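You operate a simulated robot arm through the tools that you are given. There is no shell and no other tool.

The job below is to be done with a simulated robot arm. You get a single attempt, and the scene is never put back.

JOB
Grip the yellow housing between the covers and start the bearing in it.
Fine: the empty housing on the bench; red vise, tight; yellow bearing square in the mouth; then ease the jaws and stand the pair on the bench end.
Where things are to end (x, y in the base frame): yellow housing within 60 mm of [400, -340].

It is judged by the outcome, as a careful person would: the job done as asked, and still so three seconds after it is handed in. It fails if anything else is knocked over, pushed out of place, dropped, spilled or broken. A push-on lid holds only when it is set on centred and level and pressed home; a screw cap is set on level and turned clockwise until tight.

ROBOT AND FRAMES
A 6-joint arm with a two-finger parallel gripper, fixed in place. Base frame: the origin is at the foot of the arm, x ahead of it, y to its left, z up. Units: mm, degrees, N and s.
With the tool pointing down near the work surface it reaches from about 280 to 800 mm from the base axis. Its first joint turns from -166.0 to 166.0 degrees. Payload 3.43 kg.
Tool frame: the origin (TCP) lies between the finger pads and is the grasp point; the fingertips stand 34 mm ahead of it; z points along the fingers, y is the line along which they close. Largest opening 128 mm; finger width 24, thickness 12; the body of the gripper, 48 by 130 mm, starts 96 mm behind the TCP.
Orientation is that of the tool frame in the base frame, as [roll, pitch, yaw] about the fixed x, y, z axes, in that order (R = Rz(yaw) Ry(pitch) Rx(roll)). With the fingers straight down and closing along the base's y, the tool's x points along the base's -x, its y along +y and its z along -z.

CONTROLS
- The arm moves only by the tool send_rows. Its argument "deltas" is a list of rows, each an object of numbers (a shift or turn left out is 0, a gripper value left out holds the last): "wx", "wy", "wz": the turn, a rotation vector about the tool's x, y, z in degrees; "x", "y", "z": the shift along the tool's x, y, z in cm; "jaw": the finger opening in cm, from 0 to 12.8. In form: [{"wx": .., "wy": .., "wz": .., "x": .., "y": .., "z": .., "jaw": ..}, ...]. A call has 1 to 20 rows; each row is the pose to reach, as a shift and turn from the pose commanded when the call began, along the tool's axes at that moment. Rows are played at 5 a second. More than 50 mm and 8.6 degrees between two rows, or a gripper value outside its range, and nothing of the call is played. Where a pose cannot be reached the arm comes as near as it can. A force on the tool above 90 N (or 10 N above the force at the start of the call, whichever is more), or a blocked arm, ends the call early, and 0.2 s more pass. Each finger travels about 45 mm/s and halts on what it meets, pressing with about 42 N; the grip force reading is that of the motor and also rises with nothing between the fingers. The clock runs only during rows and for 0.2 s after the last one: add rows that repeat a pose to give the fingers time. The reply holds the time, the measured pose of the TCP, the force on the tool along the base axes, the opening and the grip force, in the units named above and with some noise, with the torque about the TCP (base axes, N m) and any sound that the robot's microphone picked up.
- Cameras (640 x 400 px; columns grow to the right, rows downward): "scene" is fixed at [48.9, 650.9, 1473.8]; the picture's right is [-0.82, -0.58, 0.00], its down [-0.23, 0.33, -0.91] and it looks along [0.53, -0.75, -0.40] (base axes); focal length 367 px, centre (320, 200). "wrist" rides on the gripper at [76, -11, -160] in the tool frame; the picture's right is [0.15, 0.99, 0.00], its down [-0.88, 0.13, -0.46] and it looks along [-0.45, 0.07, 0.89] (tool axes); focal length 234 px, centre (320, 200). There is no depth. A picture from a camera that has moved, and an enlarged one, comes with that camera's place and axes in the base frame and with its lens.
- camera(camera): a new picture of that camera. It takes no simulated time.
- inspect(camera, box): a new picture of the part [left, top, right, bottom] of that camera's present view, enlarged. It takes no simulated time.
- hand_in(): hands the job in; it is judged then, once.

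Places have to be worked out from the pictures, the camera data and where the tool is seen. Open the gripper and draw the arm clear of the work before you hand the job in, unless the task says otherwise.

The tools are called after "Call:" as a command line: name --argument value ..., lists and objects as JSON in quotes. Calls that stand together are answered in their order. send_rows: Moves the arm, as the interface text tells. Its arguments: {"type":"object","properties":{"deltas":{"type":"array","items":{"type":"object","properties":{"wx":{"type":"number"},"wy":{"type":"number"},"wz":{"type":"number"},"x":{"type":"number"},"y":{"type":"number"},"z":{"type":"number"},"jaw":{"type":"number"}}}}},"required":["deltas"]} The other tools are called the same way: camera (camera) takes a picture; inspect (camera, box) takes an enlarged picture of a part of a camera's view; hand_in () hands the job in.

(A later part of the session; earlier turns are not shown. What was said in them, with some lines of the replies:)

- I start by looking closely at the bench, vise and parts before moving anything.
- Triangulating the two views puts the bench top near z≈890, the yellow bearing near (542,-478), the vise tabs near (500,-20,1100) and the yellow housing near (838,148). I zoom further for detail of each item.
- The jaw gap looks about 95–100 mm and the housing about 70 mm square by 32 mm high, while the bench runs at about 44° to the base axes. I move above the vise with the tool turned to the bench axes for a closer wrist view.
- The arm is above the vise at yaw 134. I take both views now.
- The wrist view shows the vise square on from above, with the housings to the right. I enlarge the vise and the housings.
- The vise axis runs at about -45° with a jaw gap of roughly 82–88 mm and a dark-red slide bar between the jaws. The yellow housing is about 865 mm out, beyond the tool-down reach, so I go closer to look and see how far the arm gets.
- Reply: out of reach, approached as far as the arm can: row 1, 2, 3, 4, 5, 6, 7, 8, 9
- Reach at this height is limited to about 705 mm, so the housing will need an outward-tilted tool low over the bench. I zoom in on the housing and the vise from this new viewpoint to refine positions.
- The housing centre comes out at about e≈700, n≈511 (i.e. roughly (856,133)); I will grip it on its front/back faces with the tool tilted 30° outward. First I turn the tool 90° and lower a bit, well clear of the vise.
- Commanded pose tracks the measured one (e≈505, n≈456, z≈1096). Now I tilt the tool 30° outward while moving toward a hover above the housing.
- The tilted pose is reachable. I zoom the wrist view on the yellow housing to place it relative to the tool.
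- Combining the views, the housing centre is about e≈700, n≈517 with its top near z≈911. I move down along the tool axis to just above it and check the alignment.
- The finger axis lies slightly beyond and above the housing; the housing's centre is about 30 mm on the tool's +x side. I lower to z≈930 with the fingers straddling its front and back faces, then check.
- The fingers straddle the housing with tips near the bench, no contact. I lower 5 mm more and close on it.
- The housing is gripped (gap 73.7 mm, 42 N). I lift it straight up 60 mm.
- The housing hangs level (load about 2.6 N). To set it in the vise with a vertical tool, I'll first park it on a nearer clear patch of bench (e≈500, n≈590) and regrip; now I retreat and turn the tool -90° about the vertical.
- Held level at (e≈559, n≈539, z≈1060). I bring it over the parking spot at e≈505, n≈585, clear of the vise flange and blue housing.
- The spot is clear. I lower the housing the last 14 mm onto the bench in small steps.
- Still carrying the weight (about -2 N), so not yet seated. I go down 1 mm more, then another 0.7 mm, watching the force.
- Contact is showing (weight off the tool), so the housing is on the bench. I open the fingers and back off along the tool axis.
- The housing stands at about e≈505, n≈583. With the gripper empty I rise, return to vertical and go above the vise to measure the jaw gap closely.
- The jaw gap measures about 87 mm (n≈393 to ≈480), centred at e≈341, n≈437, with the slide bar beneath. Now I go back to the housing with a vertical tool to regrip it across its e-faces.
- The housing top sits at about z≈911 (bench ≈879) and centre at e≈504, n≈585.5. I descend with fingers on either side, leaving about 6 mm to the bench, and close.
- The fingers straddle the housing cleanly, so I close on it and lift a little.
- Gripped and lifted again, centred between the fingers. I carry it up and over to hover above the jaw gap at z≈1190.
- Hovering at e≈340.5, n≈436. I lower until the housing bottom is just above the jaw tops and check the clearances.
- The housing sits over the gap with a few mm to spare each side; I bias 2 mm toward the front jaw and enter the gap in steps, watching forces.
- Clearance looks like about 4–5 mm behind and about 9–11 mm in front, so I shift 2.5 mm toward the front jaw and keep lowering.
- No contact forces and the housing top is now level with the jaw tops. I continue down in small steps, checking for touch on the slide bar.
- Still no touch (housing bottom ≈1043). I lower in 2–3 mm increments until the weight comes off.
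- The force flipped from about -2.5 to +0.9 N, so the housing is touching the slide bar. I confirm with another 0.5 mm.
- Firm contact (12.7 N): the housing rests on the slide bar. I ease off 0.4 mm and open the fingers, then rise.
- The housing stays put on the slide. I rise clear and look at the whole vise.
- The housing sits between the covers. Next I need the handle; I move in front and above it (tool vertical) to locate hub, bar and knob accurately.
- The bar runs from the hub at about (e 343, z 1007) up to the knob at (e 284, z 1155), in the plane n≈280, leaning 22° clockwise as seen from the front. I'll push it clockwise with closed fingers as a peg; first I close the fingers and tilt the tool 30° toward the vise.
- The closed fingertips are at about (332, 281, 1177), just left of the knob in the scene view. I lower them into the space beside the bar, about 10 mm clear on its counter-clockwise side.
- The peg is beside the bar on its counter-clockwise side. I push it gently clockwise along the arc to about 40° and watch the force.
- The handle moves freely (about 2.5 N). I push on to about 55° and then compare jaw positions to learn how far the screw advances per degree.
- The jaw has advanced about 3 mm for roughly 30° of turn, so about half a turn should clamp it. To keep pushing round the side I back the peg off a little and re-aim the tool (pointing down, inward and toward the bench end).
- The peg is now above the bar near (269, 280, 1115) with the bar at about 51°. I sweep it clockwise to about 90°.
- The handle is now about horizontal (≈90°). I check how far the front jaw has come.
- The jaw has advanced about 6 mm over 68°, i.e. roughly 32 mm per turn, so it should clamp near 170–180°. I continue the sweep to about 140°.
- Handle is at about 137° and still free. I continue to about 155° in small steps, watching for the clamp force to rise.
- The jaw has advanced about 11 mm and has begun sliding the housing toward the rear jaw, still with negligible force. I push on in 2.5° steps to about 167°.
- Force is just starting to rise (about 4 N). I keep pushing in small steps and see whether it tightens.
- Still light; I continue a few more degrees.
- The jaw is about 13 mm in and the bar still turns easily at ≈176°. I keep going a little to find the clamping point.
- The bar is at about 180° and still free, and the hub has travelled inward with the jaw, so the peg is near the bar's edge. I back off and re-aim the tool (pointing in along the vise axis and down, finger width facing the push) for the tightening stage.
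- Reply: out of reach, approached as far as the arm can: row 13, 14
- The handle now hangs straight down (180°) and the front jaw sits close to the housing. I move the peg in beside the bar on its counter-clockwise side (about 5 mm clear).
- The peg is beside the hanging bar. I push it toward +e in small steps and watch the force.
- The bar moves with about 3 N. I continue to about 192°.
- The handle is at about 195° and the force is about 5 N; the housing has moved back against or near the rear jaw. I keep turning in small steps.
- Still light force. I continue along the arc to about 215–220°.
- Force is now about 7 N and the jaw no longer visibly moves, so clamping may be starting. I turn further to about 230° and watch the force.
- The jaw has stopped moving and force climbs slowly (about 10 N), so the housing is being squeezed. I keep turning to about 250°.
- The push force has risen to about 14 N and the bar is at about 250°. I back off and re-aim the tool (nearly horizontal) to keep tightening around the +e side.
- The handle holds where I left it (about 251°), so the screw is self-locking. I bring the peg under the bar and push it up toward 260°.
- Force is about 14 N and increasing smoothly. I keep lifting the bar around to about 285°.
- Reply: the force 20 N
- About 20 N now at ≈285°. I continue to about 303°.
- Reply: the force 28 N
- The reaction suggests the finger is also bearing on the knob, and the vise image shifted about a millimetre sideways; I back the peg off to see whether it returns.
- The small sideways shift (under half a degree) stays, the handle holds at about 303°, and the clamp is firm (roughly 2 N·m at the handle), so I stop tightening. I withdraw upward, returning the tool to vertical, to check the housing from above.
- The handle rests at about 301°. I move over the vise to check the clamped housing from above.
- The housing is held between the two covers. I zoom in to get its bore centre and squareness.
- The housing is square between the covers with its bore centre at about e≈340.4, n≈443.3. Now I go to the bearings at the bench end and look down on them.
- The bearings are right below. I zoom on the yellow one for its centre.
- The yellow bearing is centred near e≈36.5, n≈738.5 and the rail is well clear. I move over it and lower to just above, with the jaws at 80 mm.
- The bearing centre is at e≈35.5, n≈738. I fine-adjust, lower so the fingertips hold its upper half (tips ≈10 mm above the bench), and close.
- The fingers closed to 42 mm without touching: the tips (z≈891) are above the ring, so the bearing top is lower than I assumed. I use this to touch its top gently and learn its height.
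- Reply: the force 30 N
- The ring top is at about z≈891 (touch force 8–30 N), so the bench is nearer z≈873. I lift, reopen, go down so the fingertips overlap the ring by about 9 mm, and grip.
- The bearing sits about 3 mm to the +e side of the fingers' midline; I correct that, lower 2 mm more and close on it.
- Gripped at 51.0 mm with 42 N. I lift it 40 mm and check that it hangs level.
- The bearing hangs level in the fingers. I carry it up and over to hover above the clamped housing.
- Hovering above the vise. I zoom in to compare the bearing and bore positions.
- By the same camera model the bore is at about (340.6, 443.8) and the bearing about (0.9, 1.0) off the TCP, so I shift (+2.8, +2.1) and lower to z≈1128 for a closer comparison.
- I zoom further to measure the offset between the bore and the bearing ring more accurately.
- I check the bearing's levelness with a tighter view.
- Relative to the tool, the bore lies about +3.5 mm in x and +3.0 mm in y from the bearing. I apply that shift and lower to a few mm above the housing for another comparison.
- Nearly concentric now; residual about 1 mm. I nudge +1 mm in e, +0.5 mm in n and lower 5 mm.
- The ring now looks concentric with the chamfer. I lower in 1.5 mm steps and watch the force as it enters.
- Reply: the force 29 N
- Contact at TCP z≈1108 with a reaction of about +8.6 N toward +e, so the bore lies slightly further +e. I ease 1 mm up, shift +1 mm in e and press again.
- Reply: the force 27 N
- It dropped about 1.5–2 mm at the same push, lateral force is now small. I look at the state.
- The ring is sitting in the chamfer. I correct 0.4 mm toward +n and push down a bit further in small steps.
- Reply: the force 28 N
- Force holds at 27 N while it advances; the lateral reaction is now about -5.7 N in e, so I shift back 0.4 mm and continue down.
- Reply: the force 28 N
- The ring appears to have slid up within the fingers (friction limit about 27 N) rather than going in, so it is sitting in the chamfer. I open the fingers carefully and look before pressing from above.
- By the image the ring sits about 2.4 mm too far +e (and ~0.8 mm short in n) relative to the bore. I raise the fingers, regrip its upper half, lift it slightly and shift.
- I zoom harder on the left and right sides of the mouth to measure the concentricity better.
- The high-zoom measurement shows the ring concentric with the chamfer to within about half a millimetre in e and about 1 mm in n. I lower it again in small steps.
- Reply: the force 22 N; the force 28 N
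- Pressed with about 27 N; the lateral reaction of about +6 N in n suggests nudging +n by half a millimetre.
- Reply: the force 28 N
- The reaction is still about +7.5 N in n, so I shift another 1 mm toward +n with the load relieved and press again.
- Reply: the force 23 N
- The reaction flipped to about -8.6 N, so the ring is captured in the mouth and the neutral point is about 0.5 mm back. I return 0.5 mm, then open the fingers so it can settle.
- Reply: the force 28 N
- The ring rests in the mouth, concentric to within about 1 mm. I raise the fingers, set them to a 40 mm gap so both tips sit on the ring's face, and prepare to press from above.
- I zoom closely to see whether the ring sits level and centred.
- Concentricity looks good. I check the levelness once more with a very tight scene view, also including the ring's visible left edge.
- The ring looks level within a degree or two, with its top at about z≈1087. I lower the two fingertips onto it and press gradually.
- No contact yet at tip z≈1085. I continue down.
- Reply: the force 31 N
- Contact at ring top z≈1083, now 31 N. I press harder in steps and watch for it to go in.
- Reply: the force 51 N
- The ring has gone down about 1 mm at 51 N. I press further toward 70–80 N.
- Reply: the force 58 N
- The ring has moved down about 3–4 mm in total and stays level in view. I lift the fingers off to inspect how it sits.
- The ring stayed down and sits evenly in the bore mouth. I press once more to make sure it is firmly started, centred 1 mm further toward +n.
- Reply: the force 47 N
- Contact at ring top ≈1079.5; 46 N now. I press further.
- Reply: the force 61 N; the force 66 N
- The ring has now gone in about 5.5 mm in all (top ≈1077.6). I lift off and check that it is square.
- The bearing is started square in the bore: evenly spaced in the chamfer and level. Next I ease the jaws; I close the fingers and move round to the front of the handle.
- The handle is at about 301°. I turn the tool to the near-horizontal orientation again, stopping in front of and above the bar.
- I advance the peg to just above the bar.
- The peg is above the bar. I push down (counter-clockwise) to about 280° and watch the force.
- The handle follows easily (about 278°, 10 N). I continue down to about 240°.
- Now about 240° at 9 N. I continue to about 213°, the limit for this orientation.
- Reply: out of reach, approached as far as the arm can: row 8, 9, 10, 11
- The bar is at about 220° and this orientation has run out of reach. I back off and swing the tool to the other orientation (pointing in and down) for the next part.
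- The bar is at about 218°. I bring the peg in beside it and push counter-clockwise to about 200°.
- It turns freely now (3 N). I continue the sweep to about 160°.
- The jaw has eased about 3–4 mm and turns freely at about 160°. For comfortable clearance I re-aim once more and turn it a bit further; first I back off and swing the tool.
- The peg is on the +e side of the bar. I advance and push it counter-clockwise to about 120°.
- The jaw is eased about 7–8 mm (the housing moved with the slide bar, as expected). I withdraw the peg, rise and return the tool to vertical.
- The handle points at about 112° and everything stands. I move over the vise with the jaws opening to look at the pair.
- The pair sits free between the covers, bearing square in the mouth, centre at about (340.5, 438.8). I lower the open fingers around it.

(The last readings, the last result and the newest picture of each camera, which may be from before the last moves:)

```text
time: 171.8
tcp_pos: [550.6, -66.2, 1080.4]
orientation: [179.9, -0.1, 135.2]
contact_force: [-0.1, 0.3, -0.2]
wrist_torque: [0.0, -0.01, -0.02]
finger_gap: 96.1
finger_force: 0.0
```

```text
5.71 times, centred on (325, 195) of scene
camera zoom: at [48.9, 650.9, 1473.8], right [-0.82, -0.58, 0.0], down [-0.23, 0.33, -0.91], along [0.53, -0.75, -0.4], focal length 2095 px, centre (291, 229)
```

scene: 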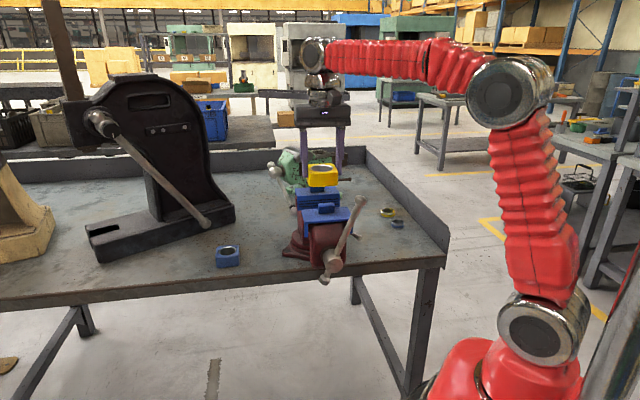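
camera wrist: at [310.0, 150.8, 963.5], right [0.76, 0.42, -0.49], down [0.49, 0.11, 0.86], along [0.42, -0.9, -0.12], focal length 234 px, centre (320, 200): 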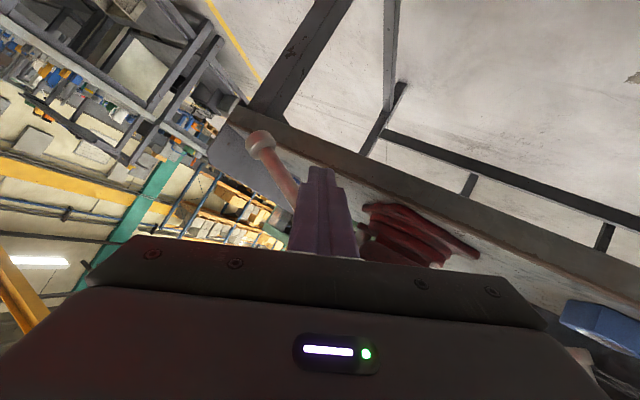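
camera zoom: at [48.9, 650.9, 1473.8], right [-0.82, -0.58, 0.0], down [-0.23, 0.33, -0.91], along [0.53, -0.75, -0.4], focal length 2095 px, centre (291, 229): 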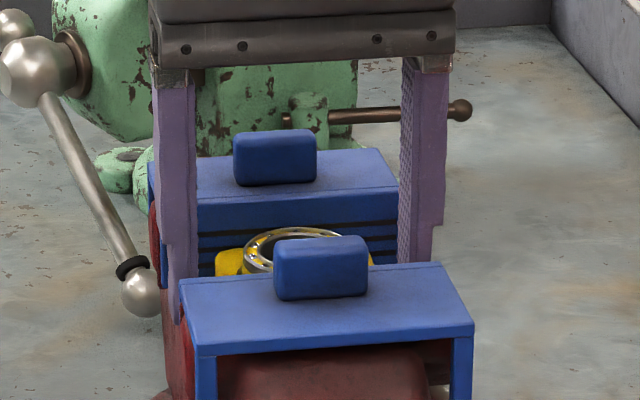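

The fingers straddle the housing. I close on it.

Call:
send_rows --deltas '[{"jaw": 8.6}, {"jaw": 8.0}, {"jaw": 7.4}, {"jaw": 6.8}, {"jaw": 6.2}, {"jaw": 6.2}, {"jaw": 6.2}]'

Call:
inspect --camera "wrist" --box '[260, 90, 380, 240]'

```text
time: 173.4
tcp_pos: [551.1, -66.6, 1080.8]
orientation: [179.9, 0.0, 135.1]
contact_force: [0.5, -0.7, 0.7]
wrist_torque: [-0.06, 0.06, -0.05]
finger_gap: 73.9
finger_force: 42.1
```

```text
2.67 times, centred on (320, 165) of wrist
camera zoom: at [488.7, -22.5, 1239.7], right [0.59, 0.8, 0.0], down [0.72, -0.53, 0.45], along [0.37, -0.27, -0.89], focal length 624 px, centre (320, 293)
```

zoom: 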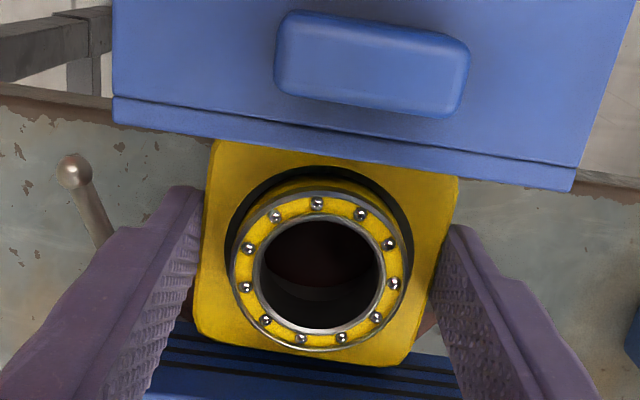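

Gripped (73.9 mm, 42 N). I lift 1 mm, move 2.5 mm away from the front cover, then lift slowly out.

Call:
send_rows --deltas '[{"z": -0.1}, {"x": -0.15, "z": -0.15}, {"x": -0.25, "z": -0.2}, {"x": -0.25, "z": -1.0}, {"x": -0.25, "z": -2.0}, {"x": -0.25, "z": -2.0}]'

Call:
inspect --camera "wrist" --box '[260, 90, 380, 240]'

Call:
inspect --camera "scene" --box '[285, 160, 365, 230]'

```text
time: 174.8
tcp_pos: [555.2, -69.8, 1102.1]
orientation: [179.8, -0.1, 135.0]
contact_force: [0.7, -0.2, -4.1]
wrist_torque: [0.0, -0.01, 0.0]
finger_gap: 73.4
finger_force: 41.7
```

```text
2.67 times, centred on (320, 165) of wrist
camera zoom: at [493.0, -24.5, 1260.2], right [0.59, 0.8, 0.0], down [0.72, -0.53, 0.45], along [0.37, -0.27, -0.89], focal length 624 px, centre (320, 293)
```

zoom: 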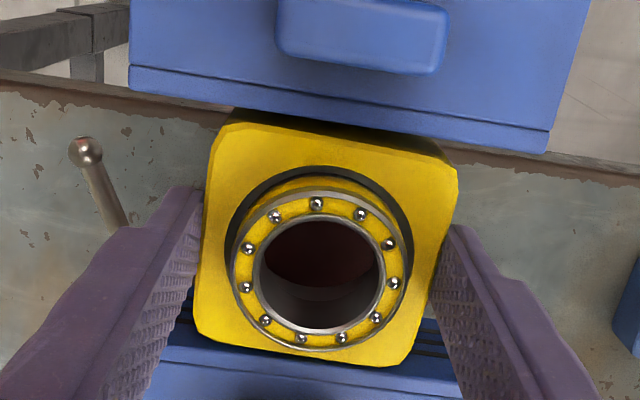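

```text
5.71 times, centred on (325, 195) of scene
camera zoom: at [48.9, 650.9, 1473.8], right [-0.82, -0.58, 0.0], down [-0.23, 0.33, -0.91], along [0.53, -0.75, -0.4], focal length 2095 px, centre (291, 229)
```

zoom: 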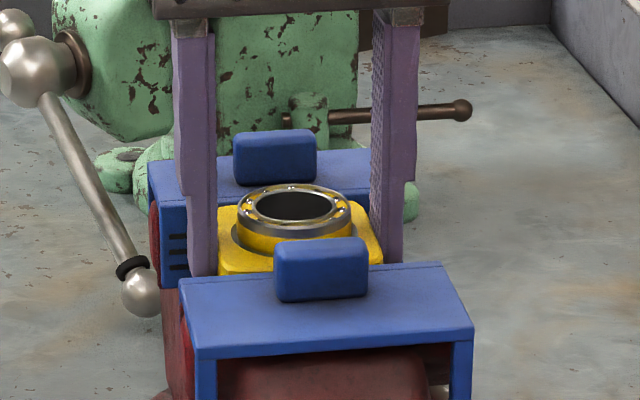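

The pair lifts out together (about 4 N load). I raise it clear of the tabs and carry it to the bench end.

Call:
send_rows --deltas '[{"z": -4.5}, {"z": -9.3}, {"x": -1.1, "y": -4.5, "z": -9.3}, {"x": -2.3, "y": -9.0, "z": -9.3}, {"x": -3.5, "y": -13.5, "z": -9.3}, {"x": -4.6, "y": -18.0, "z": -9.3}, {"x": -5.8, "y": -22.5, "z": -8.0}, {"x": -7.0, "y": -26.5, "z": -6.0}, {"x": -8.1, "y": -30.1, "z": -3.5}, {"x": -8.1, "y": -30.1, "z": -3.5}]'

Call:
camera --camera "wrist"

Call:
inspect --camera "scene" --box '[280, 140, 460, 280]'

```text
time: 177.0
tcp_pos: [397.9, -340.5, 1133.0]
orientation: [179.9, -0.1, 135.1]
contact_force: [-1.1, 0.5, -5.3]
wrist_torque: [-0.04, 0.01, -0.02]
finger_gap: 73.4
finger_force: 41.9
```

```text
taken
camera wrist: at [335.6, -296.5, 1291.3], right [0.59, 0.8, 0.0], down [0.72, -0.53, 0.45], along [0.37, -0.27, -0.89], focal length 234 px, centre (320, 200)
```

wrist: 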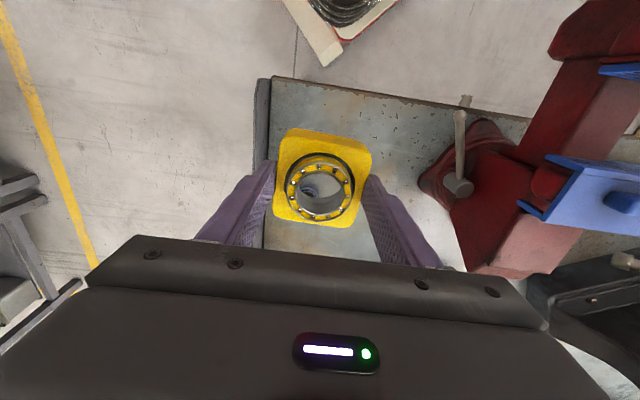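

```text
2.86 times, centred on (370, 210) of scene
camera zoom: at [48.9, 650.9, 1473.8], right [-0.82, -0.58, 0.0], down [-0.23, 0.33, -0.91], along [0.53, -0.75, -0.4], focal length 1047 px, centre (177, 171)
```

zoom: 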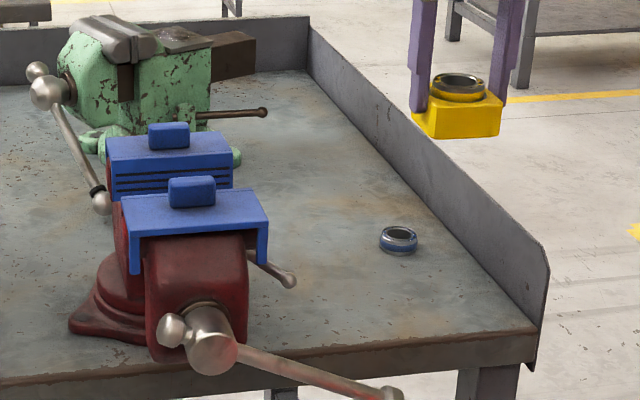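

The pair hangs over (398, -340.5) with free bench below. I lower it to just above the bench.

Call:
send_rows --deltas '[{"z": 4.5}, {"z": 9.0}, {"z": 13.5}, {"z": 17.0}, {"z": 19.3}, {"z": 19.9}, {"z": 19.9}]'

Call:
camera --camera "wrist"

Call:
inspect --camera "scene" --box '[350, 170, 450, 270]'

```text
time: 178.6
tcp_pos: [400.2, -337.8, 935.2]
orientation: [179.9, -0.2, 135.1]
contact_force: [0.4, -0.4, -4.5]
wrist_torque: [0.02, 0.01, -0.01]
finger_gap: 73.4
finger_force: 42.3
```

```text
taken
camera wrist: at [337.6, -293.2, 1095.0], right [0.59, 0.8, 0.0], down [0.72, -0.53, 0.45], along [0.37, -0.27, -0.89], focal length 234 px, centre (320, 200)
```

wrist: 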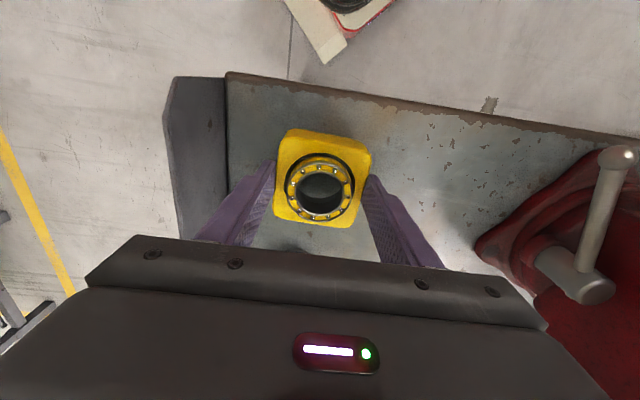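

```text
4.00 times, centred on (400, 220) of scene
camera zoom: at [48.9, 650.9, 1473.8], right [-0.82, -0.58, 0.0], down [-0.23, 0.33, -0.91], along [0.53, -0.75, -0.4], focal length 1466 px, centre (0, 120)
```

zoom: 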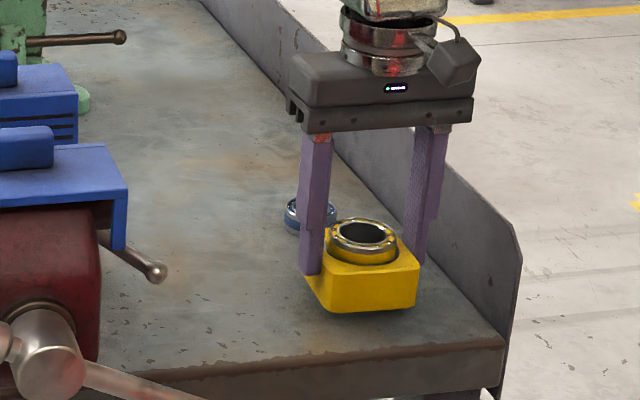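

About 10 mm above the bench with everything clear. I lower the rest in small steps until it touches.

Call:
send_rows --deltas '[{"z": 0.3}, {"z": 0.6}, {"z": 0.8}, {"z": 0.8}]'

Call:
send_rows --deltas '[{"z": 0.1}, {"z": 0.15}, {"z": 0.15}]'

Call:
send_rows --deltas '[{"z": 0.08}, {"z": 0.1}, {"z": 0.1}]'

```text
time: 179.6
tcp_pos: [399.1, -340.3, 928.8]
orientation: [179.9, -0.1, 135.1]
contact_force: [0.2, -0.4, -3.7]
wrist_torque: [0.0, 0.02, -0.01]
finger_gap: 73.7
finger_force: 42.1
```

```text
time: 180.4
tcp_pos: [398.6, -339.7, 926.0]
orientation: [180.0, -0.1, 135.1]
contact_force: [0.1, -1.0, -3.6]
wrist_torque: [0.01, 0.0, -0.02]
finger_gap: 73.5
finger_force: 42.3
```

```text
time: 181.2
tcp_pos: [399.2, -338.6, 926.1]
orientation: [179.9, -0.1, 135.1]
contact_force: [0.0, 1.1, -3.1]
wrist_torque: [0.02, 0.02, 0.05]
finger_gap: 73.3
finger_force: 41.9
```

Still carrying nearly the full weight; a few more 1 mm steps.

Call:
send_rows --deltas '[{"z": 0.08}, {"z": 0.1}, {"z": 0.1}]'

Call:
send_rows --deltas '[{"z": 0.08}, {"z": 0.1}, {"z": 0.1}]'

```text
time: 182.0
tcp_pos: [400.5, -340.1, 925.6]
orientation: [179.9, 0.0, 135.0]
contact_force: [-1.1, 0.5, -3.6]
wrist_torque: [0.02, 0.06, 0.0]
finger_gap: 73.4
finger_force: 41.6
```

```text
time: 182.8
tcp_pos: [400.4, -339.1, 924.4]
orientation: [179.9, -0.1, 135.1]
contact_force: [-0.4, 0.2, -3.5]
wrist_torque: [0.02, -0.01, 0.04]
finger_gap: 73.3
finger_force: 41.3
```

Call:
send_rows --deltas '[{"z": 0.08}, {"z": 0.1}, {"z": 0.1}]'

Call:
send_rows --deltas '[{"z": 0.08}, {"z": 0.1}, {"z": 0.1}]'

Call:
inspect --camera "scene" --box '[370, 200, 430, 260]'

```text
time: 183.6
tcp_pos: [399.6, -339.5, 922.4]
orientation: [179.9, -0.1, 135.1]
contact_force: [-0.3, 0.0, -2.6]
wrist_torque: [-0.01, -0.03, -0.05]
finger_gap: 73.6
finger_force: 42.3
```

```text
time: 184.4
tcp_pos: [399.4, -338.9, 922.7]
orientation: [179.9, 0.1, 135.2]
contact_force: [-3.4, -0.9, 19.8]
wrist_torque: [0.49, 0.74, -0.09]
finger_gap: 73.5
finger_force: 42.3
```

```text
6.67 times, centred on (400, 230) of scene
camera zoom: at [48.9, 650.9, 1473.8], right [-0.82, -0.58, 0.0], down [-0.23, 0.33, -0.91], along [0.53, -0.75, -0.4], focal length 2444 px, centre (-213, 0)
```

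zoom: 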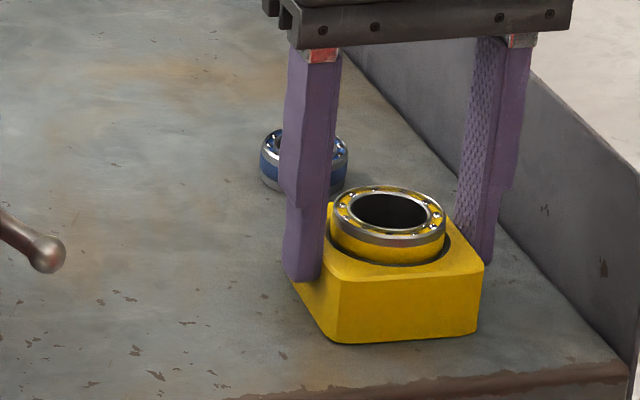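

It is on the bench (19.8 N, front edge first). I ease 0.8 mm and open the fingers gently.

Call:
send_rows --deltas '[{"z": -0.07}, {"z": -0.07, "jaw": 7.6}, {"z": -0.07, "jaw": 8.2}, {"z": -0.07, "jaw": 9.0}, {"z": -0.07, "jaw": 9.4}, {"z": -0.07, "jaw": 9.4}]'

Call:
inspect --camera "wrist" --box '[260, 90, 380, 240]'

Call:
inspect --camera "scene" --box '[370, 200, 430, 260]'

```text
time: 185.8
tcp_pos: [399.0, -339.7, 923.4]
orientation: [180.0, -0.1, 135.1]
contact_force: [0.4, -0.6, 0.5]
wrist_torque: [0.01, 0.0, -0.02]
finger_gap: 94.2
finger_force: 0.0
```

```text
2.67 times, centred on (320, 165) of wrist
camera zoom: at [337.6, -294.9, 1081.5], right [0.59, 0.8, 0.0], down [0.72, -0.53, 0.45], along [0.37, -0.27, -0.89], focal length 624 px, centre (320, 293)
```

zoom: 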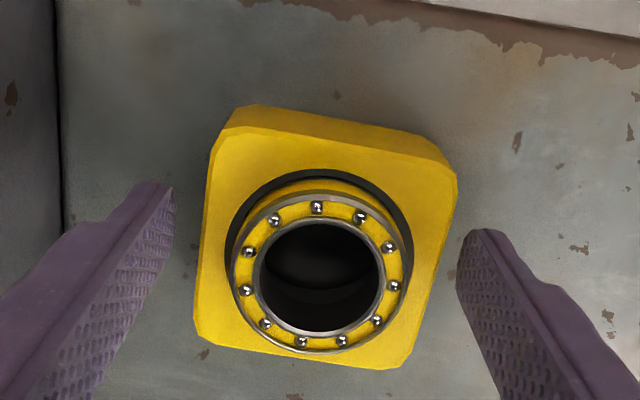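

```text
6.67 times, centred on (400, 230) of scene
camera zoom: at [48.9, 650.9, 1473.8], right [-0.82, -0.58, 0.0], down [-0.23, 0.33, -0.91], along [0.53, -0.75, -0.4], focal length 2444 px, centre (-213, 0)
```

zoom: 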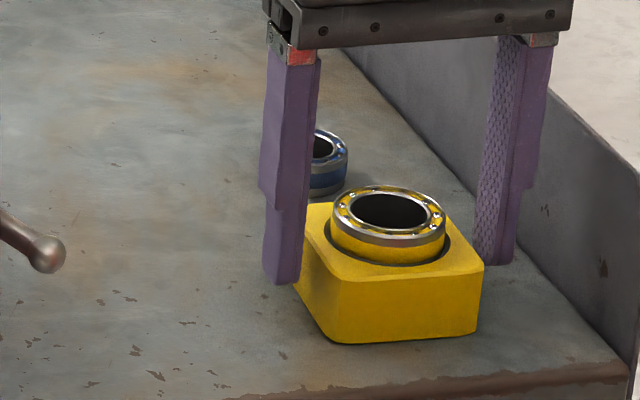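

The pair stands on the bench at about (399, -340) with the bearing square in the mouth. I rise straight up and clear away.

Call:
send_rows --deltas '[{"z": -2.0}, {"z": -5.0}, {"z": -9.5}, {"z": -14.0}, {"z": -18.5}, {"z": -22.5}, {"z": -26.0}, {"z": -26.0}]'

Call:
inspect --camera "wrist" --box '[280, 110, 360, 210]'

Call:
inspect --camera "scene" --box '[380, 210, 425, 250]'

Call:
camera --camera "scene"

```text
time: 187.6
tcp_pos: [401.8, -337.1, 1180.3]
orientation: [179.9, -0.2, 135.1]
contact_force: [-0.8, -0.4, -1.3]
wrist_torque: [0.03, -0.02, 0.0]
finger_gap: 94.2
finger_force: 0.1
```

```text
4.00 times, centred on (320, 160) of wrist
camera zoom: at [340.0, -293.7, 1339.1], right [0.59, 0.8, 0.0], down [0.72, -0.53, 0.45], along [0.37, -0.27, -0.89], focal length 937 px, centre (320, 360)
```

zoom: 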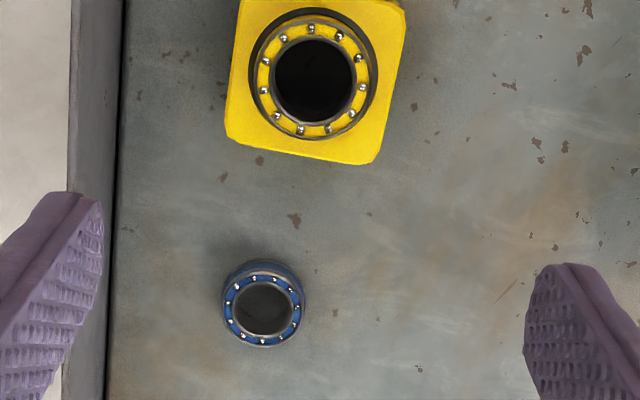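

```text
10.00 times, centred on (402, 230) of scene
camera zoom: at [48.9, 650.9, 1473.8], right [-0.82, -0.58, 0.0], down [-0.23, 0.33, -0.91], along [0.53, -0.75, -0.4], focal length 3666 px, centre (-505, -100)
```

zoom: 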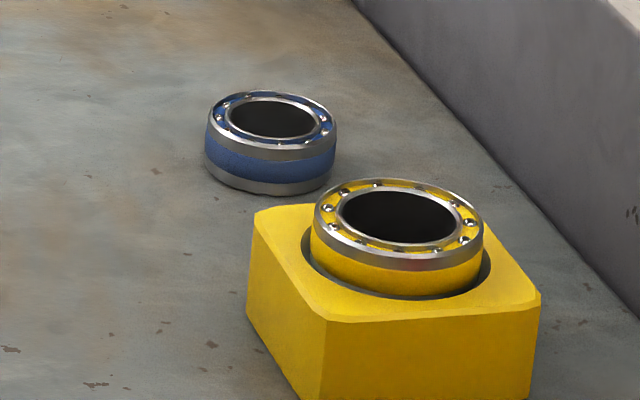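

```text
taken
```

scene: 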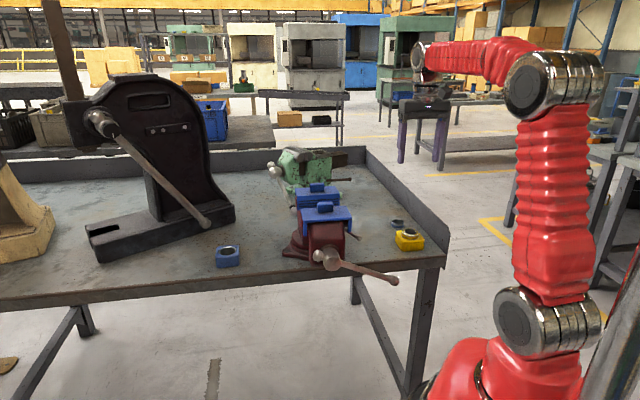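

The bearing stands level and about 6–7 mm into the housing, which is centred at about (399, -341); everything else is in place. I draw the arm up and away from the work.

Call:
send_rows --deltas '[{"z": -4.5}, {"z": -9.0}, {"z": -12.0}, {"x": 3.4, "y": 3.0, "z": -12.0}, {"x": 6.8, "y": 6.0, "z": -12.0}, {"x": 10.2, "y": 9.0, "z": -12.0}, {"x": 13.6, "y": 12.0, "z": -12.0}, {"x": 17.0, "y": 15.0, "z": -12.0}, {"x": 20.4, "y": 18.0, "z": -12.0}, {"x": 23.8, "y": 21.0, "z": -12.0}, {"x": 27.2, "y": 24.0, "z": -12.0}, {"x": 30.6, "y": 27.0, "z": -12.0}, {"x": 30.6, "y": 27.0, "z": -12.0}, {"x": 30.6, "y": 27.0, "z": -12.0}]'

Call:
camera --camera "scene"

Call:
inspect --camera "scene" --box '[280, 140, 460, 290]'

```text
time: 190.6
tcp_pos: [372.1, 68.5, 1303.6]
orientation: [179.8, -0.1, 135.1]
contact_force: [0.4, 0.2, 1.1]
wrist_torque: [-0.04, 0.01, -0.02]
finger_gap: 94.0
finger_force: 0.0
```

```text
taken
```

scene: 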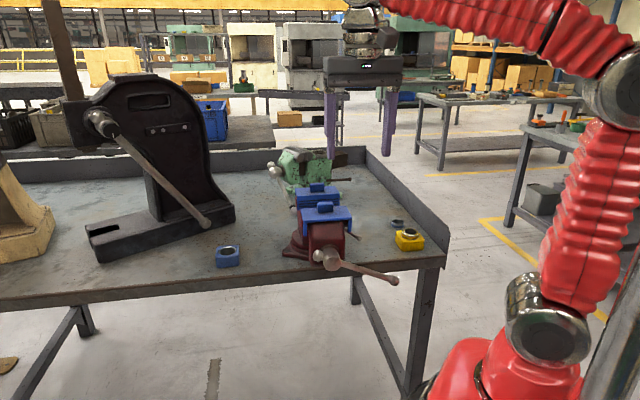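

```text
2.67 times, centred on (370, 215) of scene
camera zoom: at [48.9, 650.9, 1473.8], right [-0.82, -0.58, 0.0], down [-0.23, 0.33, -0.91], along [0.53, -0.75, -0.4], focal length 978 px, centre (187, 160)
```

zoom: 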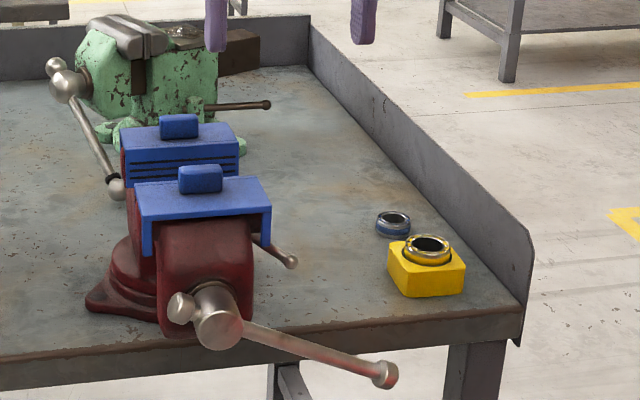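

The pair stands level on the bench end at about (399, -341), the vise jaws are eased with both covers in place, and the other parts are where they were. The arm is clear with the gripper open, so I hand in the job.

Call:
hand_in

```text
The job is handed in.
```

I've handed the job in. The yellow housing stands on the bench end at about (399, -341), a few millimetres from [400, -340], with the yellow bearing started square in its mouth.

- **Vise:** I clamped the housing between the blue covers of the red vise until turning the handle took about 17–20 N of push near its end, roughly 2 N·m. I stopped there because harder sideways pushes had begun to swivel the vise.
- **Bearing:** the gripper slipped at about 27 N, so I pressed the bearing in from above with up to about 64 N. It sits 6–7 mm below the housing's top face. It looked level to within about 2 degrees, judging from the pictures.
- **Jaws and transfer:** I eased the jaws about 7–8 mm, lifted the pair out together and set it down. The arm is clear with the gripper open.

**What moved besides the parts:** the red vise swivelled slightly while I tightened it, less than half a degree and 1–2 mm at the front jaw, and I left it there. Both covers are still in place, and the blue housing, blue bearing and other tools were not touched. The red vise's handle now points down toward the bench end instead of nearly upright as it did at the start.
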